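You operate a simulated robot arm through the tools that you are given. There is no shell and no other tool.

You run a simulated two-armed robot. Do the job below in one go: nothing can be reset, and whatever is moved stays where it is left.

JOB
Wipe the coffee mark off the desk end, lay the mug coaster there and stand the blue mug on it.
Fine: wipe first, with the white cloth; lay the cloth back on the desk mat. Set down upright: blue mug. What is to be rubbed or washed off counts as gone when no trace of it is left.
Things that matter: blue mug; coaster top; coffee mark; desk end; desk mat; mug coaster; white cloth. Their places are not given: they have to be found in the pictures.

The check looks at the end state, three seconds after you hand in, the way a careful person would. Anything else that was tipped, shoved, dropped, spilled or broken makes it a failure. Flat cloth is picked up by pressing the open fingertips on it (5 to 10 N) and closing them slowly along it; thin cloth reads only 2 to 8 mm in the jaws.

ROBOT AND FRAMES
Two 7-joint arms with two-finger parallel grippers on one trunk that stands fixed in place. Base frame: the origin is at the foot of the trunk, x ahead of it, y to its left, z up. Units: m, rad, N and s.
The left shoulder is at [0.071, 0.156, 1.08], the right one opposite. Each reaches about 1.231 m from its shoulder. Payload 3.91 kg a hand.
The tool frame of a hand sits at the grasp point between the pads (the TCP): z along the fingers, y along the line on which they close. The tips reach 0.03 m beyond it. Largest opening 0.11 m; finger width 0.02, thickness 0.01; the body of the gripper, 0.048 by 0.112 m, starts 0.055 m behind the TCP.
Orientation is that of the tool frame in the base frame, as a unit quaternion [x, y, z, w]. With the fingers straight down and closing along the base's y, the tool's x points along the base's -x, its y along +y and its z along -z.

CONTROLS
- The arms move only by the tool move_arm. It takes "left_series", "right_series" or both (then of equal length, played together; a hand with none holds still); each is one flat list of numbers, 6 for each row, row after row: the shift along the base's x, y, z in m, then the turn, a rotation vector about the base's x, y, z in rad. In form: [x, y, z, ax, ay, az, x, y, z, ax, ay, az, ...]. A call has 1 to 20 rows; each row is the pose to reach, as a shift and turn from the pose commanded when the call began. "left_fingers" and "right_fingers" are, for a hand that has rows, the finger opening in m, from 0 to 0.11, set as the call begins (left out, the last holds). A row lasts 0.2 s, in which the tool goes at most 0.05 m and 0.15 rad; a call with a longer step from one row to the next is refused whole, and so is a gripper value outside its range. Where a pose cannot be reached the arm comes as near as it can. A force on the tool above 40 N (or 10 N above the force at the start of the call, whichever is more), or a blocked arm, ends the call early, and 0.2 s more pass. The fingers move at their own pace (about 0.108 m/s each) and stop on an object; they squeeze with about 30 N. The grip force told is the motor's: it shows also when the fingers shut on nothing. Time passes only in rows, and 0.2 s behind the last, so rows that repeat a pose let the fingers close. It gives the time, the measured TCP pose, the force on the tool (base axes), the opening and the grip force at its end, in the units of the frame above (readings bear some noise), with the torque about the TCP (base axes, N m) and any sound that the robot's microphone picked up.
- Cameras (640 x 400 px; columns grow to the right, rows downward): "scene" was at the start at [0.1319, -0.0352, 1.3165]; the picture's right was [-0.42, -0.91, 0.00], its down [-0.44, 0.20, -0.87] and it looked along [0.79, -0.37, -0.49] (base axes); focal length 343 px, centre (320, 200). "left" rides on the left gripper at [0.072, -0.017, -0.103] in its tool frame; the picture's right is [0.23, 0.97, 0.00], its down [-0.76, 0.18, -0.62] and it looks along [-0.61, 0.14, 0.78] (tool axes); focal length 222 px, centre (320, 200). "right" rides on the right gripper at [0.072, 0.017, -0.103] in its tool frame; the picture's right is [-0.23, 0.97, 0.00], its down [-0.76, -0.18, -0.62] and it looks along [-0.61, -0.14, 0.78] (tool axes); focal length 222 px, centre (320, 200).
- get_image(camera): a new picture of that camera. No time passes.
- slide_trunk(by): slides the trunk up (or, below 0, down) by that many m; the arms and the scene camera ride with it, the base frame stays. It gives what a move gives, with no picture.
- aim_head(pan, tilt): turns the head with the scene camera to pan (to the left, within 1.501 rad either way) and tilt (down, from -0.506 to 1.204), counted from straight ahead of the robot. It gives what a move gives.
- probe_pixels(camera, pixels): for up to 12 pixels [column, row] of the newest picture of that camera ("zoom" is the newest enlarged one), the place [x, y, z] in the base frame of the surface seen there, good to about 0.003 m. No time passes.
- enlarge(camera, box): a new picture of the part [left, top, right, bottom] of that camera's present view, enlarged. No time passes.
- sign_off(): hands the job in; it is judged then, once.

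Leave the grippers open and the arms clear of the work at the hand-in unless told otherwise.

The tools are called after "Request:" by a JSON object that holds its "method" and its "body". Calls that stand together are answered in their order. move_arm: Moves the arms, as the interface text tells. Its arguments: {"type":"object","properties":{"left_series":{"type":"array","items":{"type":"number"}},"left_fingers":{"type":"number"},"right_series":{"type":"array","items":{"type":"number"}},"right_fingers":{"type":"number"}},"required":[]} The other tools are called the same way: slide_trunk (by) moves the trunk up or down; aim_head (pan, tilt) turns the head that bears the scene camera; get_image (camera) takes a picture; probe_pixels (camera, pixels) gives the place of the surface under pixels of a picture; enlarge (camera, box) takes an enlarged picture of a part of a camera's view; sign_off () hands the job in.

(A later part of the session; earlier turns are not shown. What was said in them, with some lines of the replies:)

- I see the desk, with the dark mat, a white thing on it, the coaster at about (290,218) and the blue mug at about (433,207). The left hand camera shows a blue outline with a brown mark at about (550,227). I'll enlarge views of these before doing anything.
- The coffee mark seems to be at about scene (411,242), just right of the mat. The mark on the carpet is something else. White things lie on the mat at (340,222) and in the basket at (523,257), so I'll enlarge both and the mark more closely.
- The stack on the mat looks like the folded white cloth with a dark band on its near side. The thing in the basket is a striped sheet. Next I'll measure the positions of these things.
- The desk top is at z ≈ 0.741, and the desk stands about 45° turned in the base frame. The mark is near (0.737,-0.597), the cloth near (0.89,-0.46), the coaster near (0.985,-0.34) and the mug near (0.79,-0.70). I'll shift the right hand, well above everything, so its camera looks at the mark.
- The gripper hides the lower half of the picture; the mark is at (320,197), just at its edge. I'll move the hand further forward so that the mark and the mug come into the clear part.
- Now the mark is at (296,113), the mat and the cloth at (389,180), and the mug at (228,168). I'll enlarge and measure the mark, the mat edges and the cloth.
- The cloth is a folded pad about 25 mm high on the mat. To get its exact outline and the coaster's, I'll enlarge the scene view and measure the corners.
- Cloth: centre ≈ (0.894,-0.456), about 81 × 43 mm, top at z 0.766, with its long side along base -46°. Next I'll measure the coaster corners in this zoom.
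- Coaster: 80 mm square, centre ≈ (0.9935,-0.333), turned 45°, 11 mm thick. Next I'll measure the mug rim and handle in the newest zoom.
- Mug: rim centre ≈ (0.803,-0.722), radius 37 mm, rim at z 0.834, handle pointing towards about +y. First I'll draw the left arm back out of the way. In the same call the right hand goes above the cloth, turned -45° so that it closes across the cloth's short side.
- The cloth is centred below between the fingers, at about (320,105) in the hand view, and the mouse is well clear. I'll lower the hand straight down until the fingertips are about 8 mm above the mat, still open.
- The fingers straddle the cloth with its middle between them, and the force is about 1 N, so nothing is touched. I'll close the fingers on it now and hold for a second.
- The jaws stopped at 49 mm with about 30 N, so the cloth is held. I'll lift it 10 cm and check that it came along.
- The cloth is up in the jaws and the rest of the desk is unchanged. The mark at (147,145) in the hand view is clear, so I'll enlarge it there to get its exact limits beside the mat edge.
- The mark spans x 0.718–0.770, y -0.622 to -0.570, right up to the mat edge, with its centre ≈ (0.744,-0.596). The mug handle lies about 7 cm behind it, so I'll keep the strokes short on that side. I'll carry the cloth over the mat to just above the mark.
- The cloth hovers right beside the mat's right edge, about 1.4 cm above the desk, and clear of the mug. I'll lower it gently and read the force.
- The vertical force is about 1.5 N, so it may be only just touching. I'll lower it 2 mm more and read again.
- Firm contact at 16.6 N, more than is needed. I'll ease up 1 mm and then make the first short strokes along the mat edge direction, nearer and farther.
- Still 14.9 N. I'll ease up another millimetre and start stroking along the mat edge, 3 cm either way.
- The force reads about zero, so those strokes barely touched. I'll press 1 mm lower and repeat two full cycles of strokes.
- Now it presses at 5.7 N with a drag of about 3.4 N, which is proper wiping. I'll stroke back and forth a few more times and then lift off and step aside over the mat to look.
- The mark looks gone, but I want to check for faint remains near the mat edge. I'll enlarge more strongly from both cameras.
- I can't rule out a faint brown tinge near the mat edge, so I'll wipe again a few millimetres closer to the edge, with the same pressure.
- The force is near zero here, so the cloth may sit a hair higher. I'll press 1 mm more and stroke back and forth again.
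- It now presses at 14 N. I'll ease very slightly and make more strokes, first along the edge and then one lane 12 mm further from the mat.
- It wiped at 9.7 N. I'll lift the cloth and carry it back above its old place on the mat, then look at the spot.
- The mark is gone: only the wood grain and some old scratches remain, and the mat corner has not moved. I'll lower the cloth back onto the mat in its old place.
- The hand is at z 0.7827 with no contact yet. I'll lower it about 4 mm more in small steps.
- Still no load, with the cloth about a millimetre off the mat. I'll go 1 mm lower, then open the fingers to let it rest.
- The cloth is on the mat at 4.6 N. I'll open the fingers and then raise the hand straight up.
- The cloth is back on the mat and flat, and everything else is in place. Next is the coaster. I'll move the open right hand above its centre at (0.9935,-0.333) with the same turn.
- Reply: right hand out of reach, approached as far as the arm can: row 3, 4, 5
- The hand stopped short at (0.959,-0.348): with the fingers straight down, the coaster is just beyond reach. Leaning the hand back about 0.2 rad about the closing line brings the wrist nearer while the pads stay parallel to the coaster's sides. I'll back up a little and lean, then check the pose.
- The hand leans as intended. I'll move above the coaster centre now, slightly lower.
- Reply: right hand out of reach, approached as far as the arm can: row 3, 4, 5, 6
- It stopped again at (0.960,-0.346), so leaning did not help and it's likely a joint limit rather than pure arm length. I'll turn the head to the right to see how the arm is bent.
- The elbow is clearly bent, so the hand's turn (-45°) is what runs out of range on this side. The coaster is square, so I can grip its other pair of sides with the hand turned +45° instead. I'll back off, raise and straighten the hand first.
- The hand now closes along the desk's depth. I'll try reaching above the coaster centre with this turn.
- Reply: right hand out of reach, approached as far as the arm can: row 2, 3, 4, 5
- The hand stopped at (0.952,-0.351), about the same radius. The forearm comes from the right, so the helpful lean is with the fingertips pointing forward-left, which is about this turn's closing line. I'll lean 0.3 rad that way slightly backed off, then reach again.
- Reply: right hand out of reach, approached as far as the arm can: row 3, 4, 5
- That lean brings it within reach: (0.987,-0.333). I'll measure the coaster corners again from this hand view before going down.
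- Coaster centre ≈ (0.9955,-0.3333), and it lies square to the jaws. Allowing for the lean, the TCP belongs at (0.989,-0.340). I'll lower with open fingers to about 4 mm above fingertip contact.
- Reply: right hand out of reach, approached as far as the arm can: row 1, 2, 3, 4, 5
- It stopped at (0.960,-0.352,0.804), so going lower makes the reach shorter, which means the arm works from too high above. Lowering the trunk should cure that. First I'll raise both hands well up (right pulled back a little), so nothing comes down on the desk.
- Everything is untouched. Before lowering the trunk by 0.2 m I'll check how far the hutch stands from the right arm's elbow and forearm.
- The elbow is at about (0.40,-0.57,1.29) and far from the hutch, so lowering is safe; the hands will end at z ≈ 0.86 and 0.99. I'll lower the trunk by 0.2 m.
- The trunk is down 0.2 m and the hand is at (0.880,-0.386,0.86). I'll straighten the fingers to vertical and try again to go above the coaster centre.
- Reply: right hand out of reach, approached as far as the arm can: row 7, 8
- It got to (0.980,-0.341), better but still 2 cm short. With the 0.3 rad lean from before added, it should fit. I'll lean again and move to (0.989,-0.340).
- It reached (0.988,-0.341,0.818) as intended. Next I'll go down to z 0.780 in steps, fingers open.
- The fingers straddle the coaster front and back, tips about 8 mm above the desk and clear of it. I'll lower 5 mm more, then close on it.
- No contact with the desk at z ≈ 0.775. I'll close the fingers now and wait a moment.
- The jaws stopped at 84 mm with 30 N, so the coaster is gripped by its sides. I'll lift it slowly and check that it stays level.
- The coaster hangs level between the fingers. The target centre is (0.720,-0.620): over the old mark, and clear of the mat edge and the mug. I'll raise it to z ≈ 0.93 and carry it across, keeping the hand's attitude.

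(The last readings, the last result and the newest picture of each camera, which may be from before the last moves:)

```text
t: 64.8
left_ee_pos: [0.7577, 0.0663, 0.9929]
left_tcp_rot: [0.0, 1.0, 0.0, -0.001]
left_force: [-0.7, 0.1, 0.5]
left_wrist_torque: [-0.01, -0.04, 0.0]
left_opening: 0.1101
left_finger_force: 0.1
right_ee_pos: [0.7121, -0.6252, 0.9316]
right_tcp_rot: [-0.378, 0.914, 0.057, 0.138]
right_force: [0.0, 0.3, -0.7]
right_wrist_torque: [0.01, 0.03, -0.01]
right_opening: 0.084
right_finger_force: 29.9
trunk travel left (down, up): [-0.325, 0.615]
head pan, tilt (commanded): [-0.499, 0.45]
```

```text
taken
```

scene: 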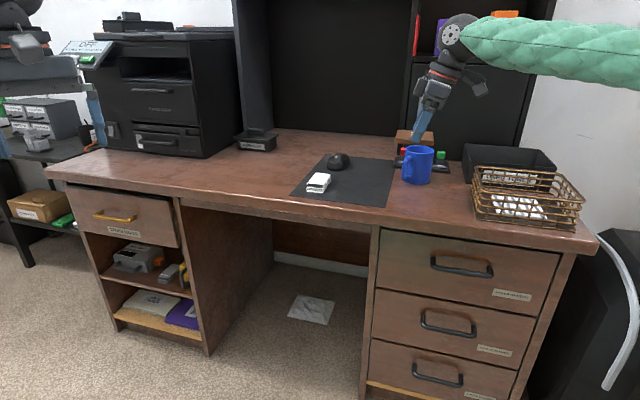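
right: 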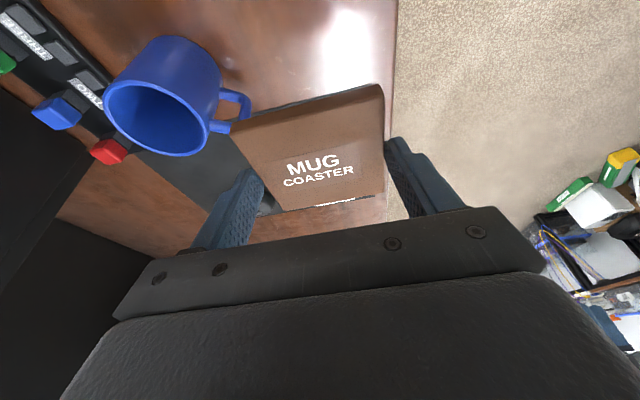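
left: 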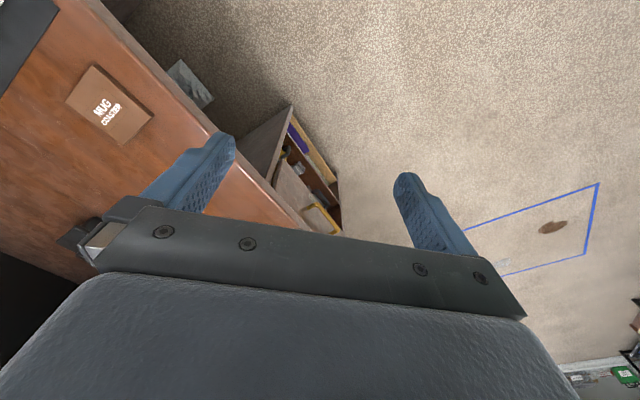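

The coaster is above the target at z ≈ 0.90. I'll check the true positions of the coaster corners, the mug handle and the mug in this hand view before lowering.

Request:
{"method": "probe_pixels", "body": {"camera": "right", "pixels": [[236, 128], [378, 88], [384, 192], [282, 208], [318, 168], [246, 105], [243, 97], [226, 124], [160, 110], [214, 70], [250, 118], [200, 150]]}}

Request:
{"method": "enlarge", "body": {"camera": "right", "box": [80, 20, 400, 220]}}

```text
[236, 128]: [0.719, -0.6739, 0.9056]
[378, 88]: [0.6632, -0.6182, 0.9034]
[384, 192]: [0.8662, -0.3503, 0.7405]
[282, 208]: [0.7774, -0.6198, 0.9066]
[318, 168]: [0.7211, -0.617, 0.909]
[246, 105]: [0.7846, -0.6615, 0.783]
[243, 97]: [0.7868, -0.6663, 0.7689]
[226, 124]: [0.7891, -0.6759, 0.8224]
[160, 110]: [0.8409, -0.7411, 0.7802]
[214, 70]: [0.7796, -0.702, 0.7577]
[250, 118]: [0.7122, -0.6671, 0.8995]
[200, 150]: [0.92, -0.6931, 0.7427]
```

```text
2.00 times, centred on (240, 120) of right
```

zoom: 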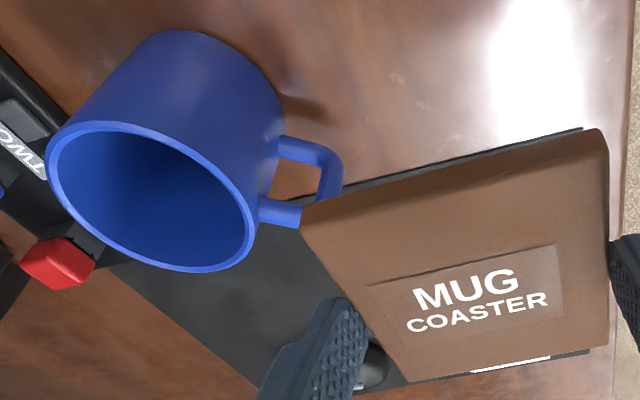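

The coaster in hand is centred at (0.720,-0.619), level, with its left edge about 6 mm off the mat. The handle tip is at about (0.785,-0.653), so I'll shift the coaster 8 mm towards the front edge for extra room. Then I'll lower it to just above the desk.

Request:
{"method": "move_arm", "body": {"right_series": [-0.0057, 0.0057, -0.03, 0, 0, 0, -0.0057, 0.0057, -0.065, 0, 0, 0, -0.0057, 0.0057, -0.1, 0, 0, 0, -0.0057, 0.0057, -0.125, 0, 0, 0, -0.0057, 0.0057, -0.14, 0, 0, 0, -0.0057, 0.0057, -0.15, 0, 0, 0, -0.0057, 0.0057, -0.15, 0, 0, 0]}}

Request:
{"method": "get_image", "body": {"camera": "right"}}

Request:
{"method": "enlarge", "body": {"camera": "scene", "box": [350, 120, 478, 200]}}

```text
t: 66.4
left_ee_pos: [0.7573, 0.0652, 0.9922]
left_tcp_rot: [-0.001, 1.0, 0.0, 0.001]
left_force: [0.0, -1.9, 1.0]
left_wrist_torque: [0.01, -0.01, -0.03]
left_opening: 0.11
left_finger_force: 0.0
right_ee_pos: [0.7066, -0.6225, 0.7808]
right_tcp_rot: [-0.379, 0.913, 0.058, 0.138]
right_force: [0.3, 0.6, 0.7]
right_wrist_torque: [-0.01, -0.03, -0.01]
right_opening: 0.0842
right_finger_force: 29.9
trunk travel left (down, up): [-0.325, 0.615]
head pan, tilt (commanded): [-0.499, 0.45]
```

```text
taken
```

right: 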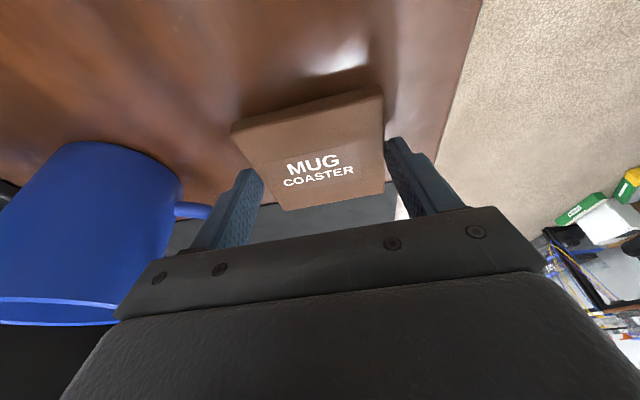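

```text
5.00 times, centred on (414, 160) of scene
```

zoom: 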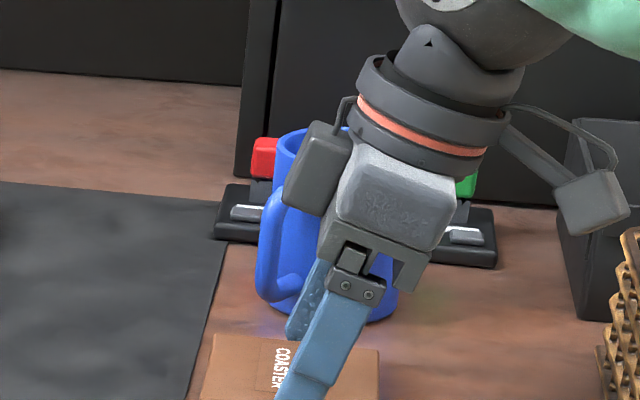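

The coaster hovers about 5 mm above the desk and the rear finger is clear of the mug and handle. I'll lower it gently to contact.

Request:
{"method": "move_arm", "body": {"right_series": [0, 0, -0.002, 0, 0, 0, 0, 0, -0.004, 0, 0, 0, 0, 0, -0.004, 0, 0, 0]}}

```text
t: 67.2
left_ee_pos: [0.7564, 0.0641, 0.9911]
left_tcp_rot: [0.001, 1.0, 0.0, 0.0]
left_force: [0.1, -0.6, 0.9]
left_wrist_torque: [0.02, -0.01, 0.02]
left_opening: 0.1098
left_finger_force: 0.0
right_ee_pos: [0.7076, -0.6233, 0.778]
right_tcp_rot: [-0.379, 0.913, 0.058, 0.139]
right_force: [0.5, -0.4, 0.3]
right_wrist_torque: [-0.02, -0.01, 0.02]
right_opening: 0.0838
right_finger_force: 30.2
trunk travel left (down, up): [-0.325, 0.615]
head pan, tilt (commanded): [-0.499, 0.45]
```

No contact yet at z ≈ 0.778. I'll go 2 mm lower in 1 mm steps.

Request:
{"method": "move_arm", "body": {"right_series": [0, 0, -0.001, 0, 0, 0, 0, 0, -0.002, 0, 0, 0, 0, 0, -0.002, 0, 0, 0]}}

```text
t: 68.0
left_ee_pos: [0.758, 0.0647, 0.9916]
left_tcp_rot: [0.0, 1.0, 0.0, 0.001]
left_force: [0.1, 0.7, 0.5]
left_wrist_torque: [0.0, 0.02, -0.01]
left_opening: 0.1101
left_finger_force: 0.0
right_ee_pos: [0.7055, -0.6225, 0.7761]
right_tcp_rot: [-0.379, 0.913, 0.058, 0.138]
right_force: [0.2, 0.1, -0.2]
right_wrist_torque: [0.02, -0.02, -0.01]
right_opening: 0.0835
right_finger_force: 30.0
trunk travel left (down, up): [-0.325, 0.615]
head pan, tilt (commanded): [-0.499, 0.45]
```

Still unloaded at z ≈ 0.776. I'll go another millimetre.

Request:
{"method": "move_arm", "body": {"right_series": [0, 0, -0.001, 0, 0, 0, 0, 0, -0.001, 0, 0, 0]}}

```text
t: 68.6
left_ee_pos: [0.757, 0.0645, 0.992]
left_tcp_rot: [0.0, 1.0, 0.0, 0.0]
left_force: [-0.5, -0.9, -0.3]
left_wrist_torque: [0.0, -0.01, 0.02]
left_opening: 0.1102
left_finger_force: 0.1
right_ee_pos: [0.7065, -0.6219, 0.7745]
right_tcp_rot: [-0.378, 0.914, 0.056, 0.138]
right_force: [-2.6, -1.4, 7.1]
right_wrist_torque: [0.04, 0.1, 0.04]
right_opening: 0.084
right_finger_force: 30.6
trunk travel left (down, up): [-0.325, 0.615]
head pan, tilt (commanded): [-0.499, 0.45]
```

Contact at 7 N, so the coaster is down. I'll open the fingers only to 0.10 m, to stay clear of the handle.

Request:
{"method": "move_arm", "body": {"right_series": [0, 0, 0, 0, 0, 0, 0, 0, 0.0005, 0, 0, 0, 0, 0, 0.0005, 0, 0, 0], "right_fingers": 0.1}}

Request:
{"method": "get_image", "body": {"camera": "right"}}

```text
t: 69.4
left_ee_pos: [0.7569, 0.0655, 0.9923]
left_tcp_rot: [0.0, 1.0, 0.0, 0.0]
left_force: [0.6, -0.4, 0.0]
left_wrist_torque: [0.01, 0.01, -0.01]
left_opening: 0.1099
left_finger_force: 0.1
right_ee_pos: [0.7067, -0.622, 0.7755]
right_tcp_rot: [-0.378, 0.913, 0.057, 0.138]
right_force: [-0.4, 0.8, -0.9]
right_wrist_torque: [0.0, 0.03, -0.01]
right_opening: 0.1001
right_finger_force: 0.0
trunk travel left (down, up): [-0.325, 0.615]
head pan, tilt (commanded): [-0.499, 0.45]
```

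```text
taken
```

right: 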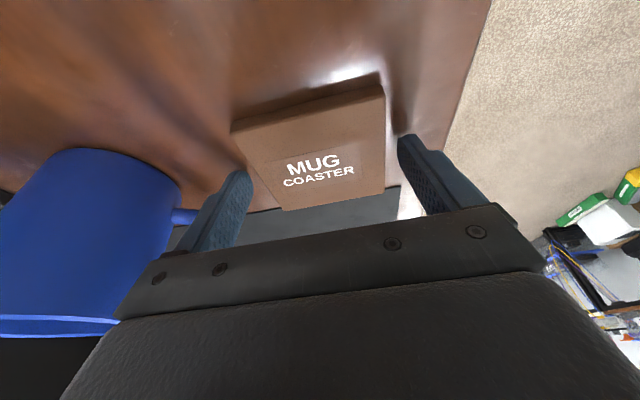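

The coaster rests on the desk and the fingers are off its sides. I'll raise the hand straight up 0.2 m.

Request:
{"method": "move_arm", "body": {"right_series": [0, 0, 0.02, 0, 0, 0, 0, 0, 0.05, 0, 0, 0, 0, 0, 0.09, 0, 0, 0, 0, 0, 0.13, 0, 0, 0, 0, 0, 0.17, 0, 0, 0, 0, 0, 0.2, 0, 0, 0, 0, 0, 0.2, 0, 0, 0]}}

Request:
{"method": "get_image", "body": {"camera": "scene"}}

Request:
{"method": "get_image", "body": {"camera": "right"}}

```text
t: 71.0
left_ee_pos: [0.7559, 0.0642, 0.9915]
left_tcp_rot: [0.0, 1.0, 0.0, 0.0]
left_force: [-0.5, -0.4, -0.3]
left_wrist_torque: [0.0, -0.03, -0.03]
left_opening: 0.1098
left_finger_force: 0.1
right_ee_pos: [0.7051, -0.6226, 0.9718]
right_tcp_rot: [-0.378, 0.914, 0.058, 0.138]
right_force: [0.4, -0.4, 0.1]
right_wrist_torque: [-0.01, 0.02, 0.01]
right_opening: 0.1
right_finger_force: 0.1
trunk travel left (down, up): [-0.325, 0.615]
head pan, tilt (commanded): [-0.499, 0.45]
```

```text
taken
```

scene: 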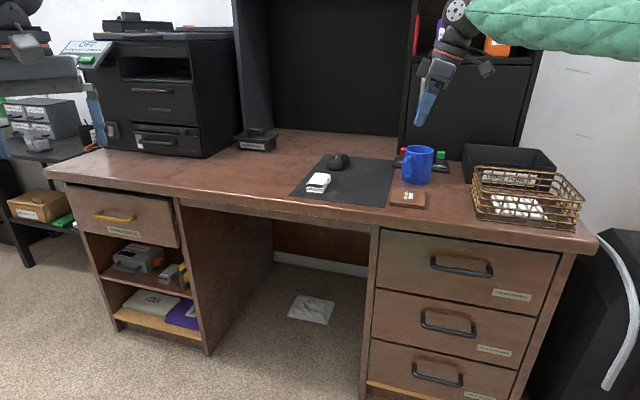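

```text
taken
```

right: 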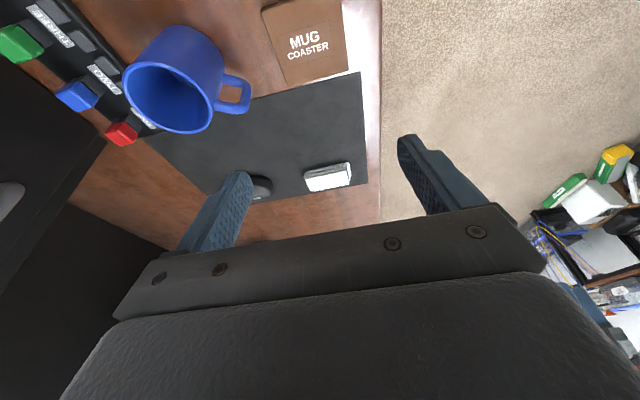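

The coaster lies flat beside the mat, and the mug, cloth and the rest are undisturbed. I'll measure the coaster and mug again in close-ups for the mug move.

Request:
{"method": "enlarge", "body": {"camera": "scene", "box": [372, 135, 468, 215]}}

Request:
{"method": "probe_pixels", "body": {"camera": "right", "pixels": [[263, 11], [348, 70], [288, 86], [310, 40], [340, 5], [125, 90], [222, 75], [165, 65], [190, 132], [248, 96], [240, 110], [285, 103]]}}

```text
5.00 times, centred on (420, 175) of scene
```

zoom: 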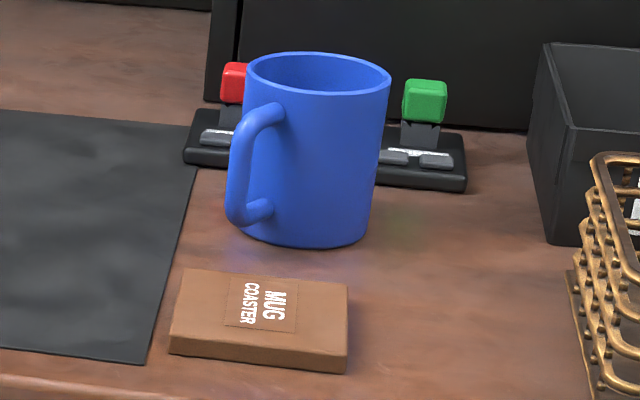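

```text
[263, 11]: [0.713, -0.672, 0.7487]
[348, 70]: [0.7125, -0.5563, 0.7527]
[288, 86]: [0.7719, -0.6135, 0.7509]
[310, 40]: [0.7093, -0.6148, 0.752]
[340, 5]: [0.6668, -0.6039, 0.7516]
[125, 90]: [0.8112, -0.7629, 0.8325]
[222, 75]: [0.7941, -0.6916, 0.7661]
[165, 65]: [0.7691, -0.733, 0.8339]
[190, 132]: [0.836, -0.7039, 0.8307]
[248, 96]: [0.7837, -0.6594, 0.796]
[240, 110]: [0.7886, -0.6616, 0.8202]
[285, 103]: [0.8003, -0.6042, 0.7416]
```

Coaster centre is (0.713,-0.614), lying flat at z 0.752 on top; mug centre ≈ (0.803,-0.723). To grip the mug away from its handle I need the -45° turn again. I'll straighten the hand, then turn it -90° in the free air here.

Request:
{"method": "move_arm", "body": {"right_series": [0, 0, 0, -0.09, 0.09, 0, 0, 0, 0, -0.18, 0.18, 0, 0, 0, 0, -0.212, 0.212, 0, 0, 0, 0, -0.212, 0.212, 0], "right_fingers": 0.11}}

Request:
{"method": "move_arm", "body": {"right_series": [0, 0, 0, 0, 0, -0.14, 0, 0, 0, 0, 0, -0.28, 0, 0, 0, 0, 0, -0.42, 0, 0, 0, 0, 0, -0.56, 0, 0, 0, 0, 0, -0.7, 0, 0, 0, 0, 0, -0.84, 0, 0, 0, 0, 0, -0.98, 0, 0, 0, 0, 0, -1.12, 0, 0, 0, 0, 0, -1.26, 0, 0, 0, 0, 0, -1.4, 0, 0, 0, 0, 0, -1.5, 0, 0, 0, 0, 0, -1.571, 0, 0, 0, 0, 0, -1.571]}}

```text
t: 72.0
left_ee_pos: [0.7567, 0.0643, 0.992]
left_tcp_rot: [0.0, 1.0, 0.001, 0.0]
left_force: [-0.4, -0.8, 0.0]
left_wrist_torque: [0.0, 0.01, 0.01]
left_opening: 0.11
left_finger_force: 0.1
right_ee_pos: [0.7066, -0.6217, 0.9758]
right_tcp_rot: [-0.383, 0.924, 0.0, -0.001]
right_force: [0.3, 0.3, 0.4]
right_wrist_torque: [-0.04, 0.03, 0.0]
right_opening: 0.1099
right_finger_force: 0.0
trunk travel left (down, up): [-0.325, 0.615]
head pan, tilt (commanded): [-0.499, 0.45]
```

```text
t: 74.8
left_ee_pos: [0.7568, 0.0656, 0.9929]
left_tcp_rot: [0.0, 1.0, 0.0, -0.001]
left_force: [0.4, -0.7, -0.1]
left_wrist_torque: [0.01, -0.02, -0.02]
left_opening: 0.11
left_finger_force: 0.0
right_ee_pos: [0.7065, -0.6206, 0.975]
right_tcp_rot: [0.382, 0.924, 0.0, 0.001]
right_force: [-0.7, 0.4, 0.8]
right_wrist_torque: [0.0, 0.02, 0.01]
right_opening: 0.1099
right_finger_force: 0.0
trunk travel left (down, up): [-0.325, 0.615]
head pan, tilt (commanded): [-0.499, 0.45]
```

The hand is vertical with the -45° turn. I'll move above the mug at z ≈ 0.935, with the tips well over the rim.

Request:
{"method": "move_arm", "body": {"right_series": [0.0325, -0.034, -0.01, 0, 0, 0, 0.065, -0.068, -0.02, 0, 0, 0, 0.0965, -0.1024, -0.04, 0, 0, 0, 0.0965, -0.1024, -0.04, 0, 0, 0, 0.0965, -0.1024, -0.04, 0, 0, 0], "right_fingers": 0.11}}

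Request:
{"method": "get_image", "body": {"camera": "right"}}

Request:
{"method": "get_image", "body": {"camera": "scene"}}

```text
refused: row 3 steps farther than a row can; nothing moved
```

```text
taken
```

right: 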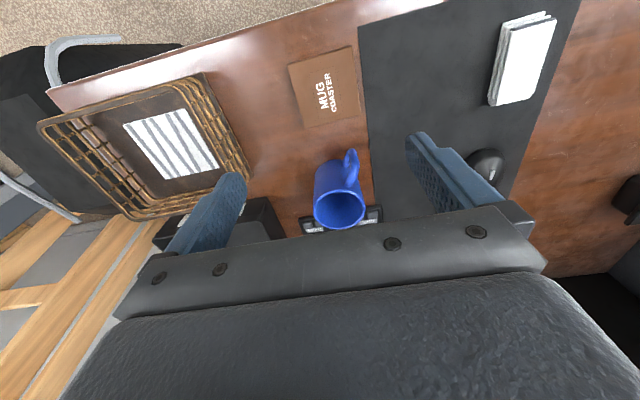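

```text
taken
```

scene: 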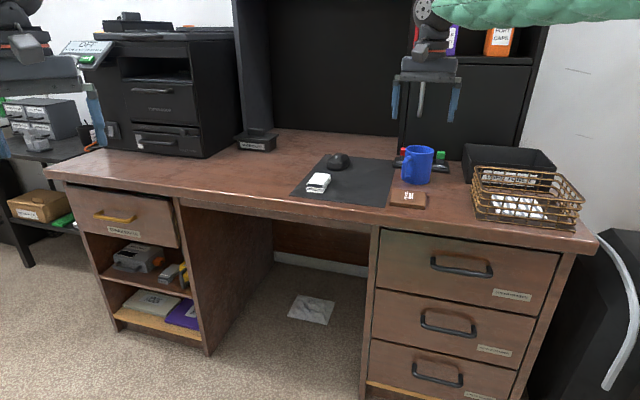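

The call was refused because one step was too long, and nothing moved. I'll send it again with shorter steps.

Request:
{"method": "move_arm", "body": {"right_series": [0.024, -0.0256, -0.01, 0, 0, 0, 0.048, -0.0512, -0.02, 0, 0, 0, 0.072, -0.0768, -0.03, 0, 0, 0, 0.0965, -0.1024, -0.04, 0, 0, 0, 0.0965, -0.1024, -0.04, 0, 0, 0, 0.0965, -0.1024, -0.04, 0, 0, 0], "right_fingers": 0.11}}

Request:
{"method": "get_image", "body": {"camera": "right"}}

Request:
{"method": "get_image", "body": {"camera": "scene"}}

```text
t: 76.2
left_ee_pos: [0.7574, 0.0644, 0.9921]
left_tcp_rot: [0.0, 1.0, -0.001, -0.001]
left_force: [0.2, -0.1, 0.0]
left_wrist_torque: [0.0, 0.02, -0.01]
left_opening: 0.1101
left_finger_force: 0.0
right_ee_pos: [0.8056, -0.7267, 0.9357]
right_tcp_rot: [0.382, 0.924, 0.0, 0.0]
right_force: [0.5, 0.0, -0.9]
right_wrist_torque: [0.03, 0.0, 0.02]
right_opening: 0.1099
right_finger_force: 0.1
trunk travel left (down, up): [-0.325, 0.615]
head pan, tilt (commanded): [-0.499, 0.45]
```

```text
taken
```

right: 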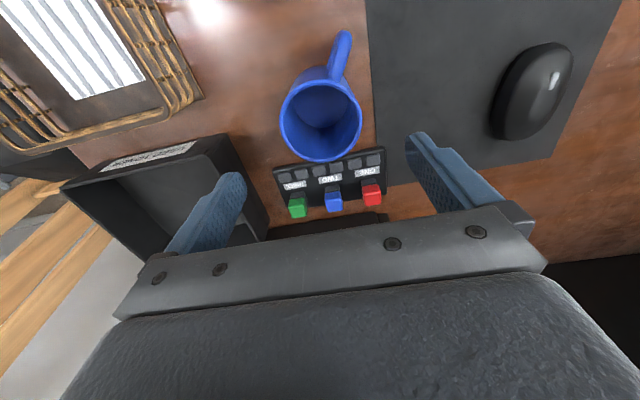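

```text
taken
```

scene: 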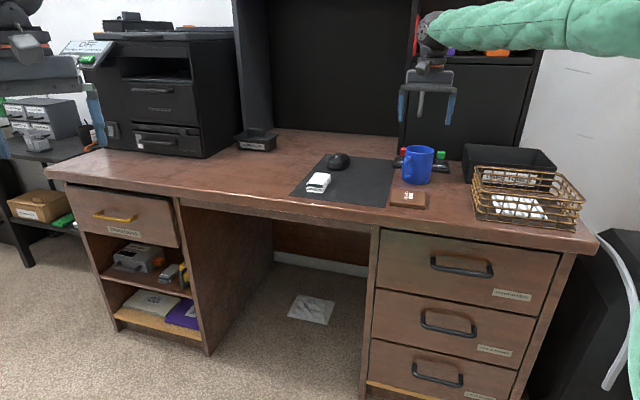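

The mug rim is seen at about (322,120), almost centred between the fingers. I'll measure its rim from here to correct the last few millimetres.

Request:
{"method": "enlarge", "body": {"camera": "right", "box": [256, 20, 416, 180]}}

Request:
{"method": "probe_pixels", "body": {"camera": "right", "pixels": [[283, 118], [361, 116], [322, 160], [300, 84], [345, 84], [340, 50], [343, 35], [335, 68], [296, 150], [350, 150]]}}

```text
2.50 times, centred on (336, 100) of right
```

zoom: 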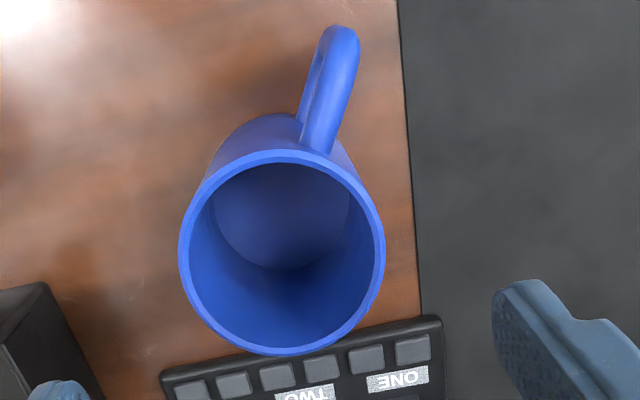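

```text
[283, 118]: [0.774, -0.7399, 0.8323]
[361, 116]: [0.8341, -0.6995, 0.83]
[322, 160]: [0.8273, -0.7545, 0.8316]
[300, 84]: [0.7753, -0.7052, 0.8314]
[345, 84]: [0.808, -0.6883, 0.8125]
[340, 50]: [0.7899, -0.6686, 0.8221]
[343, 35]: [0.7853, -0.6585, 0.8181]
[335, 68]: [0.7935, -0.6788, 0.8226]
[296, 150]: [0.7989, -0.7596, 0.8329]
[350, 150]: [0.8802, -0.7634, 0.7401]
```

Mug centre (0.806,-0.7235), so I need only a 3 mm correction in y. I'll lower the open hand around the mug to z ≈ 0.795, which keeps the palm about 16 mm above the rim.

Request:
{"method": "move_arm", "body": {"right_series": [0, 0.003, -0.03, 0, 0, 0, 0, 0.003, -0.06, 0, 0, 0, 0, 0.003, -0.085, 0, 0, 0, 0, 0.003, -0.11, 0, 0, 0, 0, 0.003, -0.13, 0, 0, 0, 0, 0.003, -0.141, 0, 0, 0, 0, 0.003, -0.141, 0, 0, 0]}}

Request:
{"method": "get_image", "body": {"camera": "right"}}

Request:
{"method": "enlarge", "body": {"camera": "scene", "box": [364, 110, 476, 210]}}

```text
t: 77.8
left_ee_pos: [0.7565, 0.0645, 0.9915]
left_tcp_rot: [0.0, 1.0, -0.001, 0.0]
left_force: [-0.5, -0.1, -0.3]
left_wrist_torque: [-0.01, 0.0, 0.0]
left_opening: 0.1101
left_finger_force: 0.0
right_ee_pos: [0.8038, -0.7214, 0.7943]
right_tcp_rot: [0.383, 0.924, -0.001, 0.0]
right_force: [-0.7, 0.2, -0.6]
right_wrist_torque: [0.0, 0.01, 0.01]
right_opening: 0.1101
right_finger_force: 0.1
trunk travel left (down, up): [-0.325, 0.615]
head pan, tilt (commanded): [-0.499, 0.45]
```

```text
taken
```

right: 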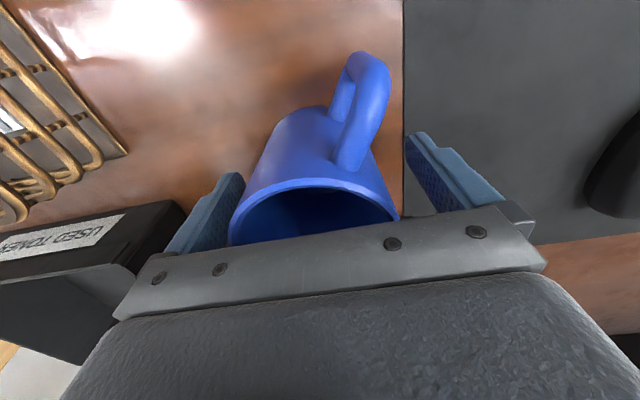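

```text
4.00 times, centred on (420, 160) of scene
```

zoom: 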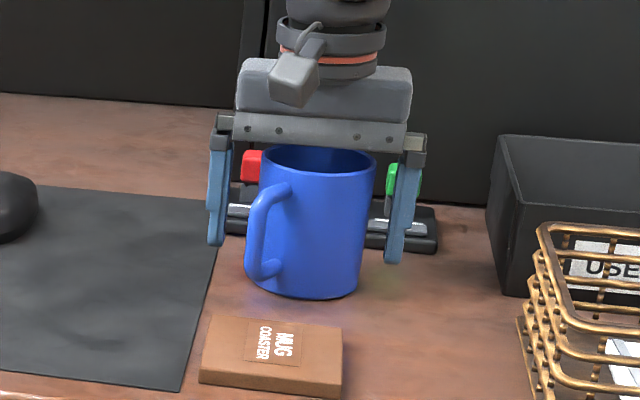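

The fingers straddle the mug symmetrically and clear of the handle, with no force. I'll close on it and hold.

Request:
{"method": "move_arm", "body": {"right_series": [0, 0, 0, 0, 0, 0, 0, 0, 0, 0, 0, 0, 0, 0, 0, 0, 0, 0, 0, 0, 0, 0, 0, 0], "right_fingers": 0.0}}

Request:
{"method": "get_image", "body": {"camera": "right"}}

Request:
{"method": "enlarge", "body": {"camera": "scene", "box": [364, 110, 476, 210]}}

```text
t: 78.8
left_ee_pos: [0.7576, 0.0659, 0.9917]
left_tcp_rot: [0.0, 1.0, 0.001, 0.0]
left_force: [-0.5, 1.4, -0.7]
left_wrist_torque: [0.01, 0.03, -0.01]
left_opening: 0.1101
left_finger_force: 0.1
right_ee_pos: [0.8043, -0.7203, 0.7913]
right_tcp_rot: [0.383, 0.924, 0.0, 0.0]
right_force: [0.1, 0.1, -0.3]
right_wrist_torque: [0.04, -0.02, -0.03]
right_opening: 0.0711
right_finger_force: 30.1
trunk travel left (down, up): [-0.325, 0.615]
head pan, tilt (commanded): [-0.499, 0.45]
```

```text
taken
```

right: 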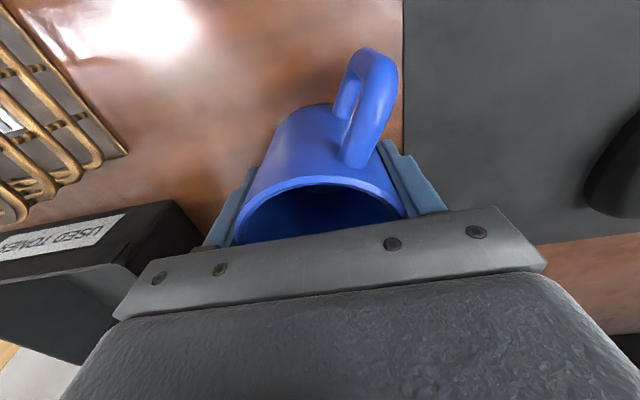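

```text
4.00 times, centred on (420, 160) of scene
```

zoom: 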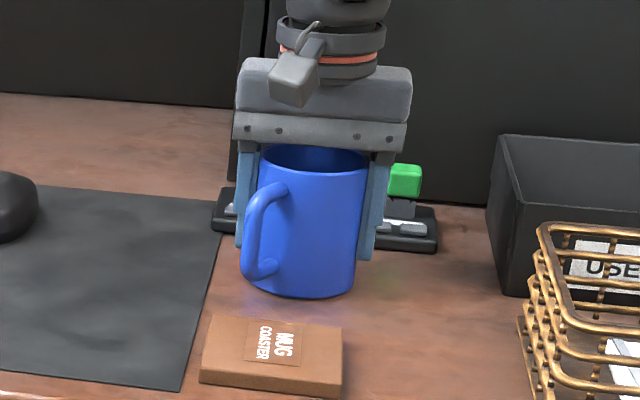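

The jaws stopped on the mug at 71 mm with 30 N. I'll lift it 3 cm first and check that it hangs straight.

Request:
{"method": "move_arm", "body": {"right_series": [0, 0, 0.008, 0, 0, 0, 0, 0, 0.018, 0, 0, 0, 0, 0, 0.03, 0, 0, 0, 0, 0, 0.03, 0, 0, 0]}}

Request:
{"method": "enlarge", "body": {"camera": "scene", "box": [364, 110, 476, 210]}}

Request:
{"method": "get_image", "body": {"camera": "right"}}

```text
t: 79.8
left_ee_pos: [0.7563, 0.0647, 0.9915]
left_tcp_rot: [0.0, 1.0, 0.0, -0.001]
left_force: [-0.9, 0.9, 0.2]
left_wrist_torque: [0.03, -0.04, 0.0]
left_opening: 0.1099
left_finger_force: 0.0
right_ee_pos: [0.8038, -0.7212, 0.8235]
right_tcp_rot: [0.383, 0.924, 0.001, -0.001]
right_force: [0.3, 0.0, -2.9]
right_wrist_torque: [0.02, -0.01, 0.0]
right_opening: 0.0712
right_finger_force: 30.0
trunk travel left (down, up): [-0.325, 0.615]
head pan, tilt (commanded): [-0.499, 0.45]
```

```text
4.00 times, centred on (420, 160) of scene
```

zoom: 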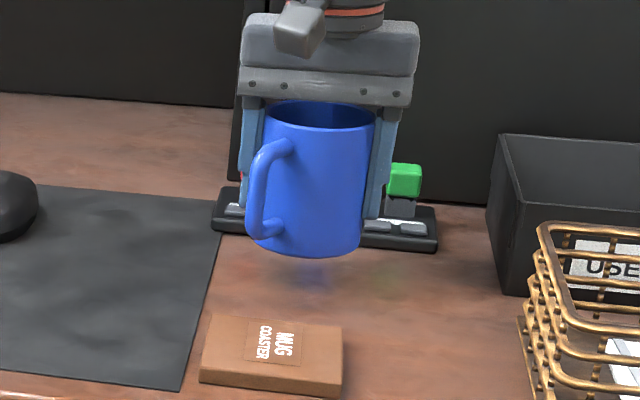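

```text
taken
```

right: 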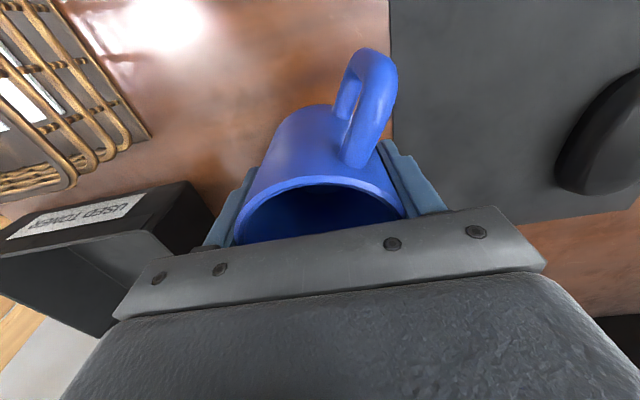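

The mug hangs upright, 3 cm up. I'll raise it 3 cm more and carry it over the coaster centre, then lower to about 5 mm above the coaster.

Request:
{"method": "move_arm", "body": {"right_series": [0, 0, 0.03, 0, 0, 0, -0.018, 0.0217, 0.03, 0, 0, 0, -0.0405, 0.0475, 0.03, 0, 0, 0, -0.0615, 0.072, 0.03, 0, 0, 0, -0.08, 0.094, 0.03, 0, 0, 0, -0.0925, 0.1085, 0.03, 0, 0, 0, -0.0925, 0.1085, 0.03, 0, 0, 0]}}

Request:
{"method": "enlarge", "body": {"camera": "scene", "box": [352, 110, 480, 220]}}

Request:
{"method": "get_image", "body": {"camera": "right"}}

```text
t: 81.4
left_ee_pos: [0.757, 0.0654, 0.9913]
left_tcp_rot: [-0.001, 1.0, -0.001, 0.0]
left_force: [0.2, -0.5, 0.4]
left_wrist_torque: [0.0, 0.02, 0.03]
left_opening: 0.11
left_finger_force: 0.1
right_ee_pos: [0.7093, -0.6116, 0.8544]
right_tcp_rot: [0.382, 0.924, 0.0, 0.0]
right_force: [0.5, 0.0, -2.2]
right_wrist_torque: [-0.03, -0.01, 0.01]
right_opening: 0.0717
right_finger_force: 30.2
trunk travel left (down, up): [-0.325, 0.615]
head pan, tilt (commanded): [-0.499, 0.45]
```

```text
3.64 times, centred on (416, 165) of scene
```

zoom: 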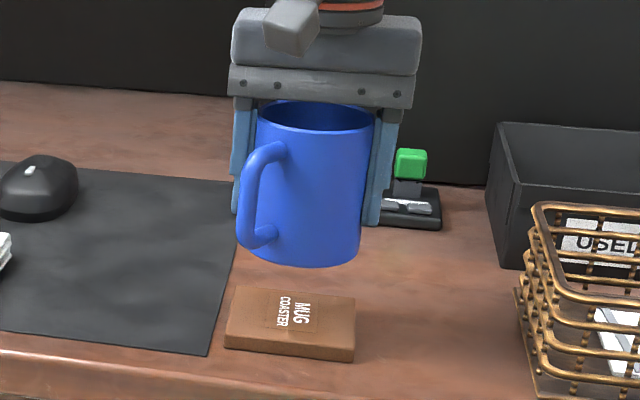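

```text
taken
```

right: 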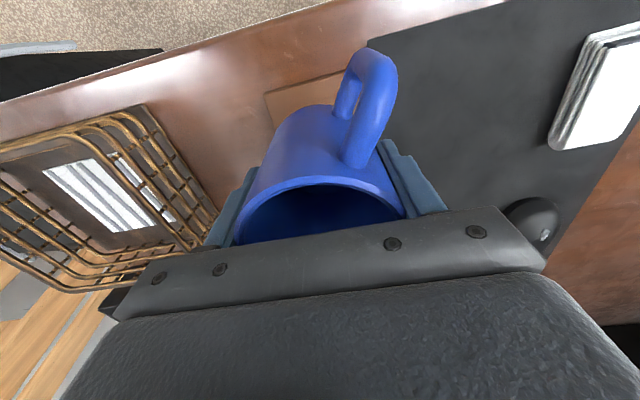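

The mug is over the coaster. I'll lower it to about 6 mm above the coaster and look again.

Request:
{"method": "move_arm", "body": {"right_series": [0, 0, -0.015, 0, 0, 0, 0, 0, -0.03, 0, 0, 0, 0, 0, -0.04, 0, 0, 0, 0, 0, -0.043, 0, 0, 0, 0, 0, -0.043, 0, 0, 0]}}

Request:
{"method": "enlarge", "body": {"camera": "scene", "box": [364, 140, 460, 220]}}

Request:
{"method": "get_image", "body": {"camera": "right"}}

```text
t: 82.6
left_ee_pos: [0.7561, 0.0653, 0.9923]
left_tcp_rot: [0.0, 1.0, -0.001, 0.0]
left_force: [-0.1, 0.5, -0.2]
left_wrist_torque: [-0.02, 0.02, 0.0]
left_opening: 0.11
left_finger_force: 0.1
right_ee_pos: [0.711, -0.6133, 0.8104]
right_tcp_rot: [0.382, 0.924, 0.0, 0.0]
right_force: [-0.1, -0.8, -2.6]
right_wrist_torque: [0.01, 0.03, 0.01]
right_opening: 0.0712
right_finger_force: 29.9
trunk travel left (down, up): [-0.325, 0.615]
head pan, tilt (commanded): [-0.499, 0.45]
```

```text
5.00 times, centred on (412, 180) of scene
```

zoom: 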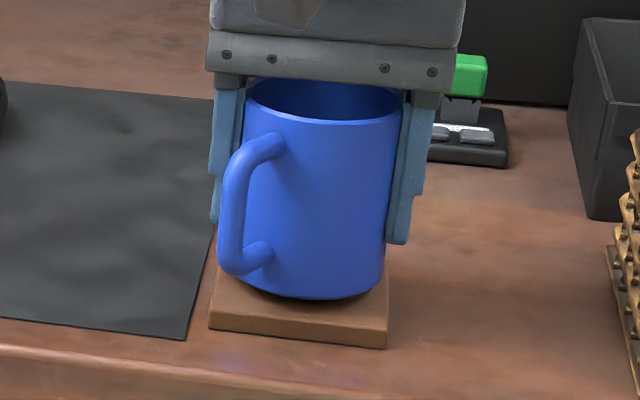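

```text
taken
```

right: 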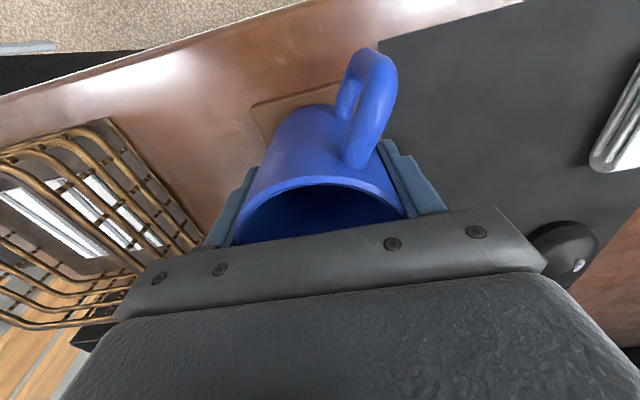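

The mug hovers just above the coaster, seemingly a few millimetres to the right of centre. I'll measure the coaster's edges and the mug wall in the zoomed view to check.

Request:
{"method": "enlarge", "body": {"camera": "scene", "box": [392, 180, 456, 220]}}

Request:
{"method": "probe_pixels", "body": {"camera": "scene", "pixels": [[407, 202], [441, 205], [424, 203]]}}

```text
10.00 times, centred on (424, 200) of scene
```

zoom: 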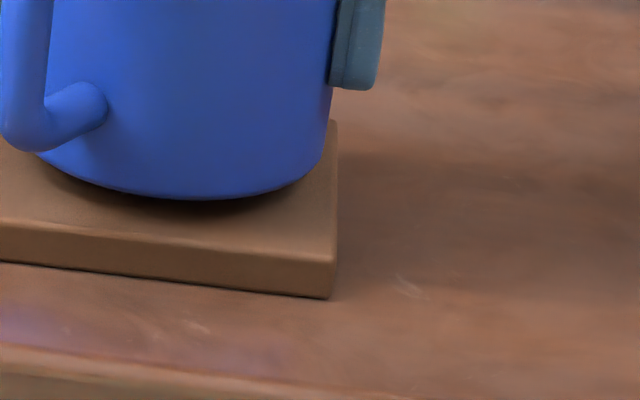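

```text
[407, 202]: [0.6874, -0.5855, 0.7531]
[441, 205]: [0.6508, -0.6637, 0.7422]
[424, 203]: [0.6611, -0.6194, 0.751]
```

Request:
{"method": "probe_pixels", "body": {"camera": "zoom", "pixels": [[330, 258], [335, 130], [8, 222], [200, 235], [60, 150], [315, 150], [190, 185], [250, 175], [120, 175], [300, 40], [180, 60], [100, 40]]}}

Request:
{"method": "enlarge", "body": {"camera": "scene", "box": [376, 180, 440, 220]}}

```text
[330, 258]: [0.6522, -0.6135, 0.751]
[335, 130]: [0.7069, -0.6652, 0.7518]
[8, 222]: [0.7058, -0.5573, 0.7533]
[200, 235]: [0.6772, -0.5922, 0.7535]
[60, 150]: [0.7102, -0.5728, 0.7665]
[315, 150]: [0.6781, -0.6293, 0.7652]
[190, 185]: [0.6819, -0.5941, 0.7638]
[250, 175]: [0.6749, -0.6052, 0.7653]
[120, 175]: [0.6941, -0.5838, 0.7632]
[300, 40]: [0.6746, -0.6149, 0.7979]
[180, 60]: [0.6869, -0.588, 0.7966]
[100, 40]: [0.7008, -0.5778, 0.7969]
```

```text
10.00 times, centred on (408, 200) of scene
```

zoom: 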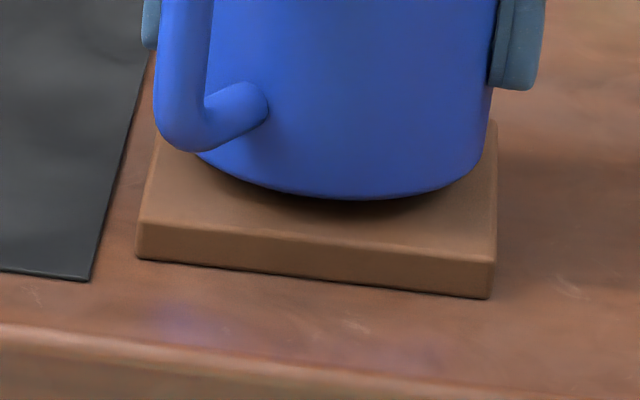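

By measurement the mug axis is at about (0.711,-0.613) and the coaster centre at (0.711,-0.6135), so it's well centred. I'll lower it to contact in small steps.

Request:
{"method": "move_arm", "body": {"right_series": [0, 0, -0.002, 0, 0, 0, 0, 0, -0.004, 0, 0, 0, 0, 0, -0.005, 0, 0, 0, 0, 0, -0.005, 0, 0, 0]}}

```text
t: 83.6
left_ee_pos: [0.7575, 0.0644, 0.9918]
left_tcp_rot: [0.001, 1.0, 0.001, -0.001]
left_force: [-0.3, -0.4, 0.7]
left_wrist_torque: [0.04, 0.04, 0.03]
left_opening: 0.1101
left_finger_force: 0.1
right_ee_pos: [0.7101, -0.6124, 0.8062]
right_tcp_rot: [0.383, 0.924, 0.0, 0.0]
right_force: [0.6, -0.4, -2.8]
right_wrist_torque: [-0.04, -0.01, 0.0]
right_opening: 0.0712
right_finger_force: 30.3
trunk travel left (down, up): [-0.325, 0.615]
head pan, tilt (commanded): [-0.499, 0.45]
```

It still carries its weight (-2.8 N). I'll go down another 1.5 mm.

Request:
{"method": "move_arm", "body": {"right_series": [0, 0, -0.0008, 0, 0, 0, 0, 0, -0.0015, 0, 0, 0, 0, 0, -0.0015, 0, 0, 0]}}

```text
t: 84.4
left_ee_pos: [0.7557, 0.0647, 0.9923]
left_tcp_rot: [0.0, 1.0, 0.0, 0.0]
left_force: [0.8, -0.7, 0.0]
left_wrist_torque: [0.02, 0.01, 0.05]
left_opening: 0.1102
left_finger_force: 0.1
right_ee_pos: [0.71, -0.6119, 0.8057]
right_tcp_rot: [0.383, 0.924, 0.001, 0.0]
right_force: [1.3, -0.6, 4.9]
right_wrist_torque: [-0.02, -0.14, 0.02]
right_opening: 0.0711
right_finger_force: 30.0
trunk travel left (down, up): [-0.325, 0.615]
head pan, tilt (commanded): [-0.499, 0.45]
```

The mug stands on the coaster: the force is now +4.9 N upward. I'll open the fingers fully and wait.

Request:
{"method": "move_arm", "body": {"right_series": [0, 0, 0, 0, 0, 0, 0, 0, 0, 0, 0, 0, 0, 0, 0, 0, 0, 0, 0, 0, 0, 0, 0, 0], "right_fingers": 0.11}}

Request:
{"method": "get_image", "body": {"camera": "right"}}

Request:
{"method": "enlarge", "body": {"camera": "scene", "box": [364, 140, 460, 220]}}

```text
t: 85.4
left_ee_pos: [0.7565, 0.0644, 0.9916]
left_tcp_rot: [0.0, 1.0, 0.0, 0.0]
left_force: [0.4, 0.2, -1.3]
left_wrist_torque: [0.0, -0.05, 0.02]
left_opening: 0.1099
left_finger_force: 0.1
right_ee_pos: [0.7106, -0.6128, 0.8045]
right_tcp_rot: [0.383, 0.924, 0.0, 0.001]
right_force: [0.4, 0.1, -0.5]
right_wrist_torque: [0.02, -0.01, 0.01]
right_opening: 0.11
right_finger_force: 0.1
trunk travel left (down, up): [-0.325, 0.615]
head pan, tilt (commanded): [-0.499, 0.45]
```

```text
taken
```

right: 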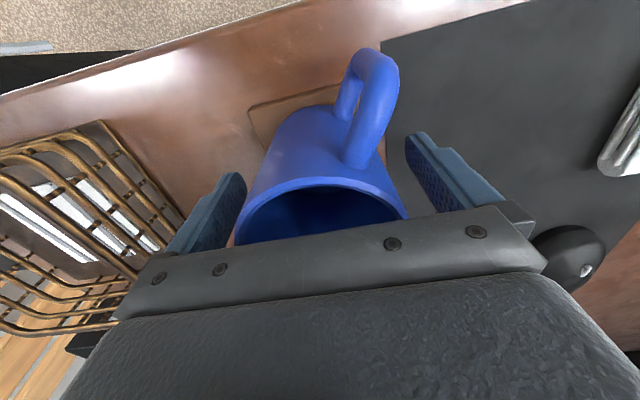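

```text
5.00 times, centred on (412, 180) of scene
```

zoom: 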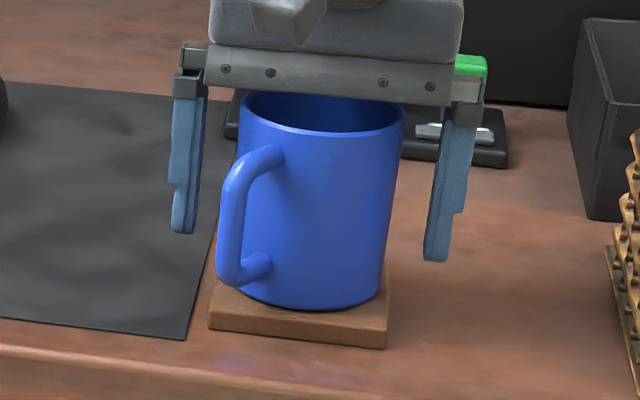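

The mug stands upright on the coaster and the fingers are free on both sides. I'll raise the hand straight up, well above the rim.

Request:
{"method": "move_arm", "body": {"right_series": [0, 0, 0.015, 0, 0, 0, 0, 0, 0.035, 0, 0, 0, 0, 0, 0.06, 0, 0, 0, 0, 0, 0.09, 0, 0, 0, 0, 0, 0.12, 0, 0, 0, 0, 0, 0.15, 0, 0, 0, 0, 0, 0.18, 0, 0, 0, 0, 0, 0.2, 0, 0, 0, 0, 0, 0.2, 0, 0, 0]}}

Request:
{"method": "get_image", "body": {"camera": "scene"}}

Request:
{"method": "get_image", "body": {"camera": "right"}}

```text
t: 87.4
left_ee_pos: [0.7567, 0.0649, 0.9918]
left_tcp_rot: [0.0, 1.0, 0.0, 0.0]
left_force: [-1.0, -0.6, -0.4]
left_wrist_torque: [0.0, 0.0, -0.01]
left_opening: 0.11
left_finger_force: 0.1
right_ee_pos: [0.7107, -0.6126, 1.0046]
right_tcp_rot: [0.382, 0.924, 0.0, 0.001]
right_force: [0.2, 0.0, 0.3]
right_wrist_torque: [-0.01, 0.0, 0.03]
right_opening: 0.1098
right_finger_force: 0.1
trunk travel left (down, up): [-0.325, 0.615]
head pan, tilt (commanded): [-0.499, 0.45]
```

```text
taken
```

scene: 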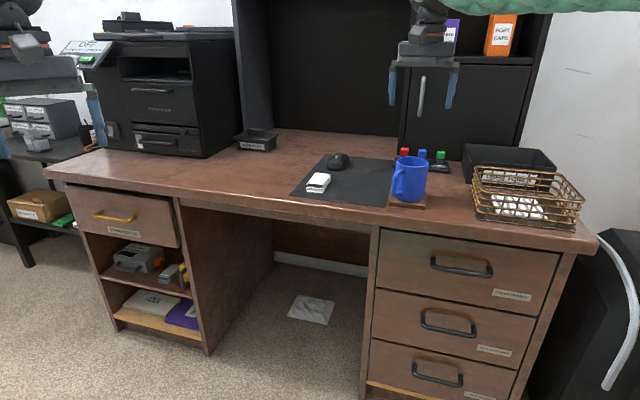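

```text
taken
```

right: 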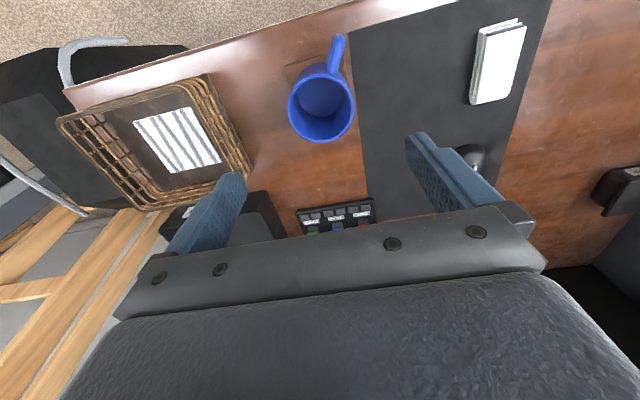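

Mug on coaster, cloth on mat, everything else where it was. I'll draw the right hand back off the desk, away from the work.

Request:
{"method": "move_arm", "body": {"right_series": [-0.04, 0.02, 0, 0, 0, 0, -0.08, 0.04, 0, 0, 0, 0, -0.12, 0.06, 0, 0, 0, 0, -0.16, 0.08, 0, 0, 0, 0, -0.2, 0.1, 0, 0, 0, 0, -0.22, 0.11, 0, 0, 0, 0, -0.22, 0.11, 0, 0, 0, 0]}}

Request:
{"method": "slide_trunk", "body": {"by": 0.2}}

Request:
{"method": "get_image", "body": {"camera": "scene"}}

Request:
{"method": "enlarge", "body": {"camera": "scene", "box": [300, 160, 492, 280]}}

```text
t: 89.0
left_ee_pos: [0.7569, 0.0645, 0.9916]
left_tcp_rot: [0.001, 1.0, 0.001, 0.0]
left_force: [0.1, -0.7, -0.2]
left_wrist_torque: [0.0, 0.01, 0.05]
left_opening: 0.1102
left_finger_force: 0.0
right_ee_pos: [0.4897, -0.5018, 1.0042]
right_tcp_rot: [0.383, 0.924, -0.001, 0.0]
right_force: [-0.2, -0.2, 0.2]
right_wrist_torque: [-0.04, 0.01, 0.0]
right_opening: 0.1101
right_finger_force: 0.1
trunk travel left (down, up): [-0.325, 0.615]
head pan, tilt (commanded): [-0.499, 0.45]
```

```text
t: 91.1
left_ee_pos: [0.756, 0.0638, 1.1916]
left_tcp_rot: [0.0, 1.0, 0.0, 0.0]
left_force: [-0.6, -0.5, 0.9]
left_wrist_torque: [-0.01, 0.02, 0.01]
left_opening: 0.11
left_finger_force: 0.0
right_ee_pos: [0.4903, -0.5019, 1.2042]
right_tcp_rot: [0.383, 0.924, 0.0, -0.001]
right_force: [-0.8, 0.0, -0.3]
right_wrist_torque: [-0.01, 0.0, 0.0]
right_opening: 0.1099
right_finger_force: 0.1
trunk travel left (down, up): [-0.525, 0.415]
head pan, tilt (commanded): [-0.499, 0.45]
```

```text
taken
```

scene: 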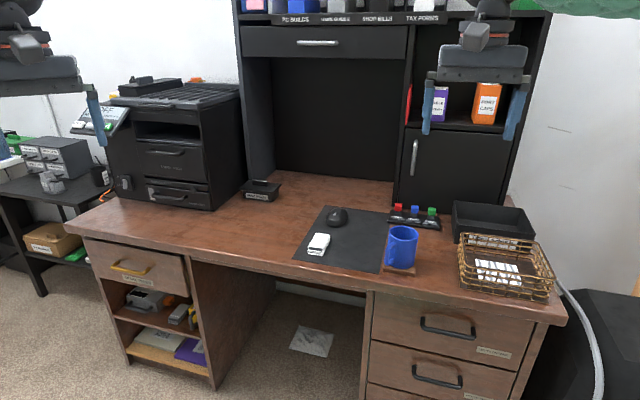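

```text
3.33 times, centred on (396, 220) of scene
```

zoom: 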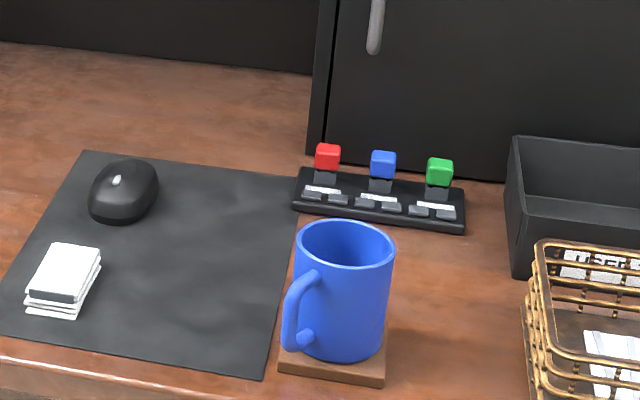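

All is in place from above. As a last check I'll enlarge the strip around the coaster for any leftover of the mark and check the mug's seat.

Request:
{"method": "enlarge", "body": {"camera": "scene", "box": [370, 225, 434, 285]}}

Request:
{"method": "probe_pixels", "body": {"camera": "scene", "pixels": [[391, 231], [417, 233], [404, 228], [403, 241], [384, 269], [414, 274], [318, 240], [320, 250]]}}

```text
6.67 times, centred on (402, 255) of scene
```

zoom: 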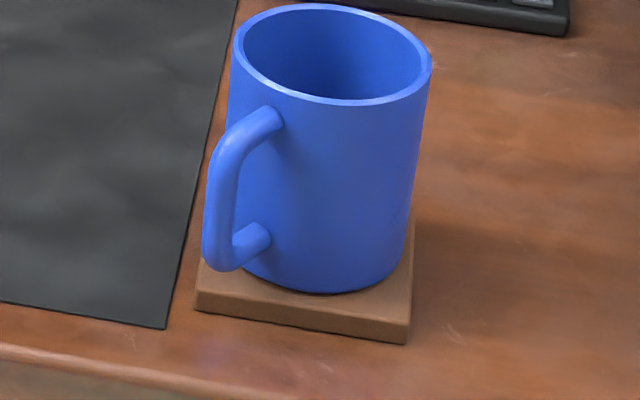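

```text
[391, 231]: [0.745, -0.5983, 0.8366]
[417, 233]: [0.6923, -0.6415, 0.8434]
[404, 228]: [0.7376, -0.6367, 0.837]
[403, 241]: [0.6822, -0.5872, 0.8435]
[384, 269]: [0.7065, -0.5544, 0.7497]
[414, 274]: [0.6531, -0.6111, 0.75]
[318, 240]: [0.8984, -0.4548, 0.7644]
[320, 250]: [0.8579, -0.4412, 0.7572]
```

The mug stands upright on the coaster with its rim level at z ≈ 0.84. The coaster lies flat on the clean desk end beside the mat, the cloth is back on the mat, and no trace of coffee shows. Both grippers are open and clear, so I'm handing in.

Request:
{"method": "sign_off", "body": {}}

```text
The job is handed in.
```

The job is done and handed in. The check result wasn't shown to me.

- **Coffee mark:** I wiped it off with the white cloth. In the close-ups after the second round, before the coaster went down, only wood grain and old scratches showed. The mark ran right up to the mat edge, and I couldn't see under the mat.
- **White cloth:** It's back on the desk mat in its old place, still folded.
- **Mug coaster:** It lies flat where the mark was, about 6 mm clear of the mat. I set it slightly off the mark's centre to keep it off the mat and away from the mug handle.
- **Blue mug:** It stands upright in the middle of the coaster.

Nothing else looked moved in the last pictures. Both grippers are open and clear of the desk. The right arm couldn't reach the coaster at first, so I lowered the trunk 0.2 m for that and the mug, then raised it back.
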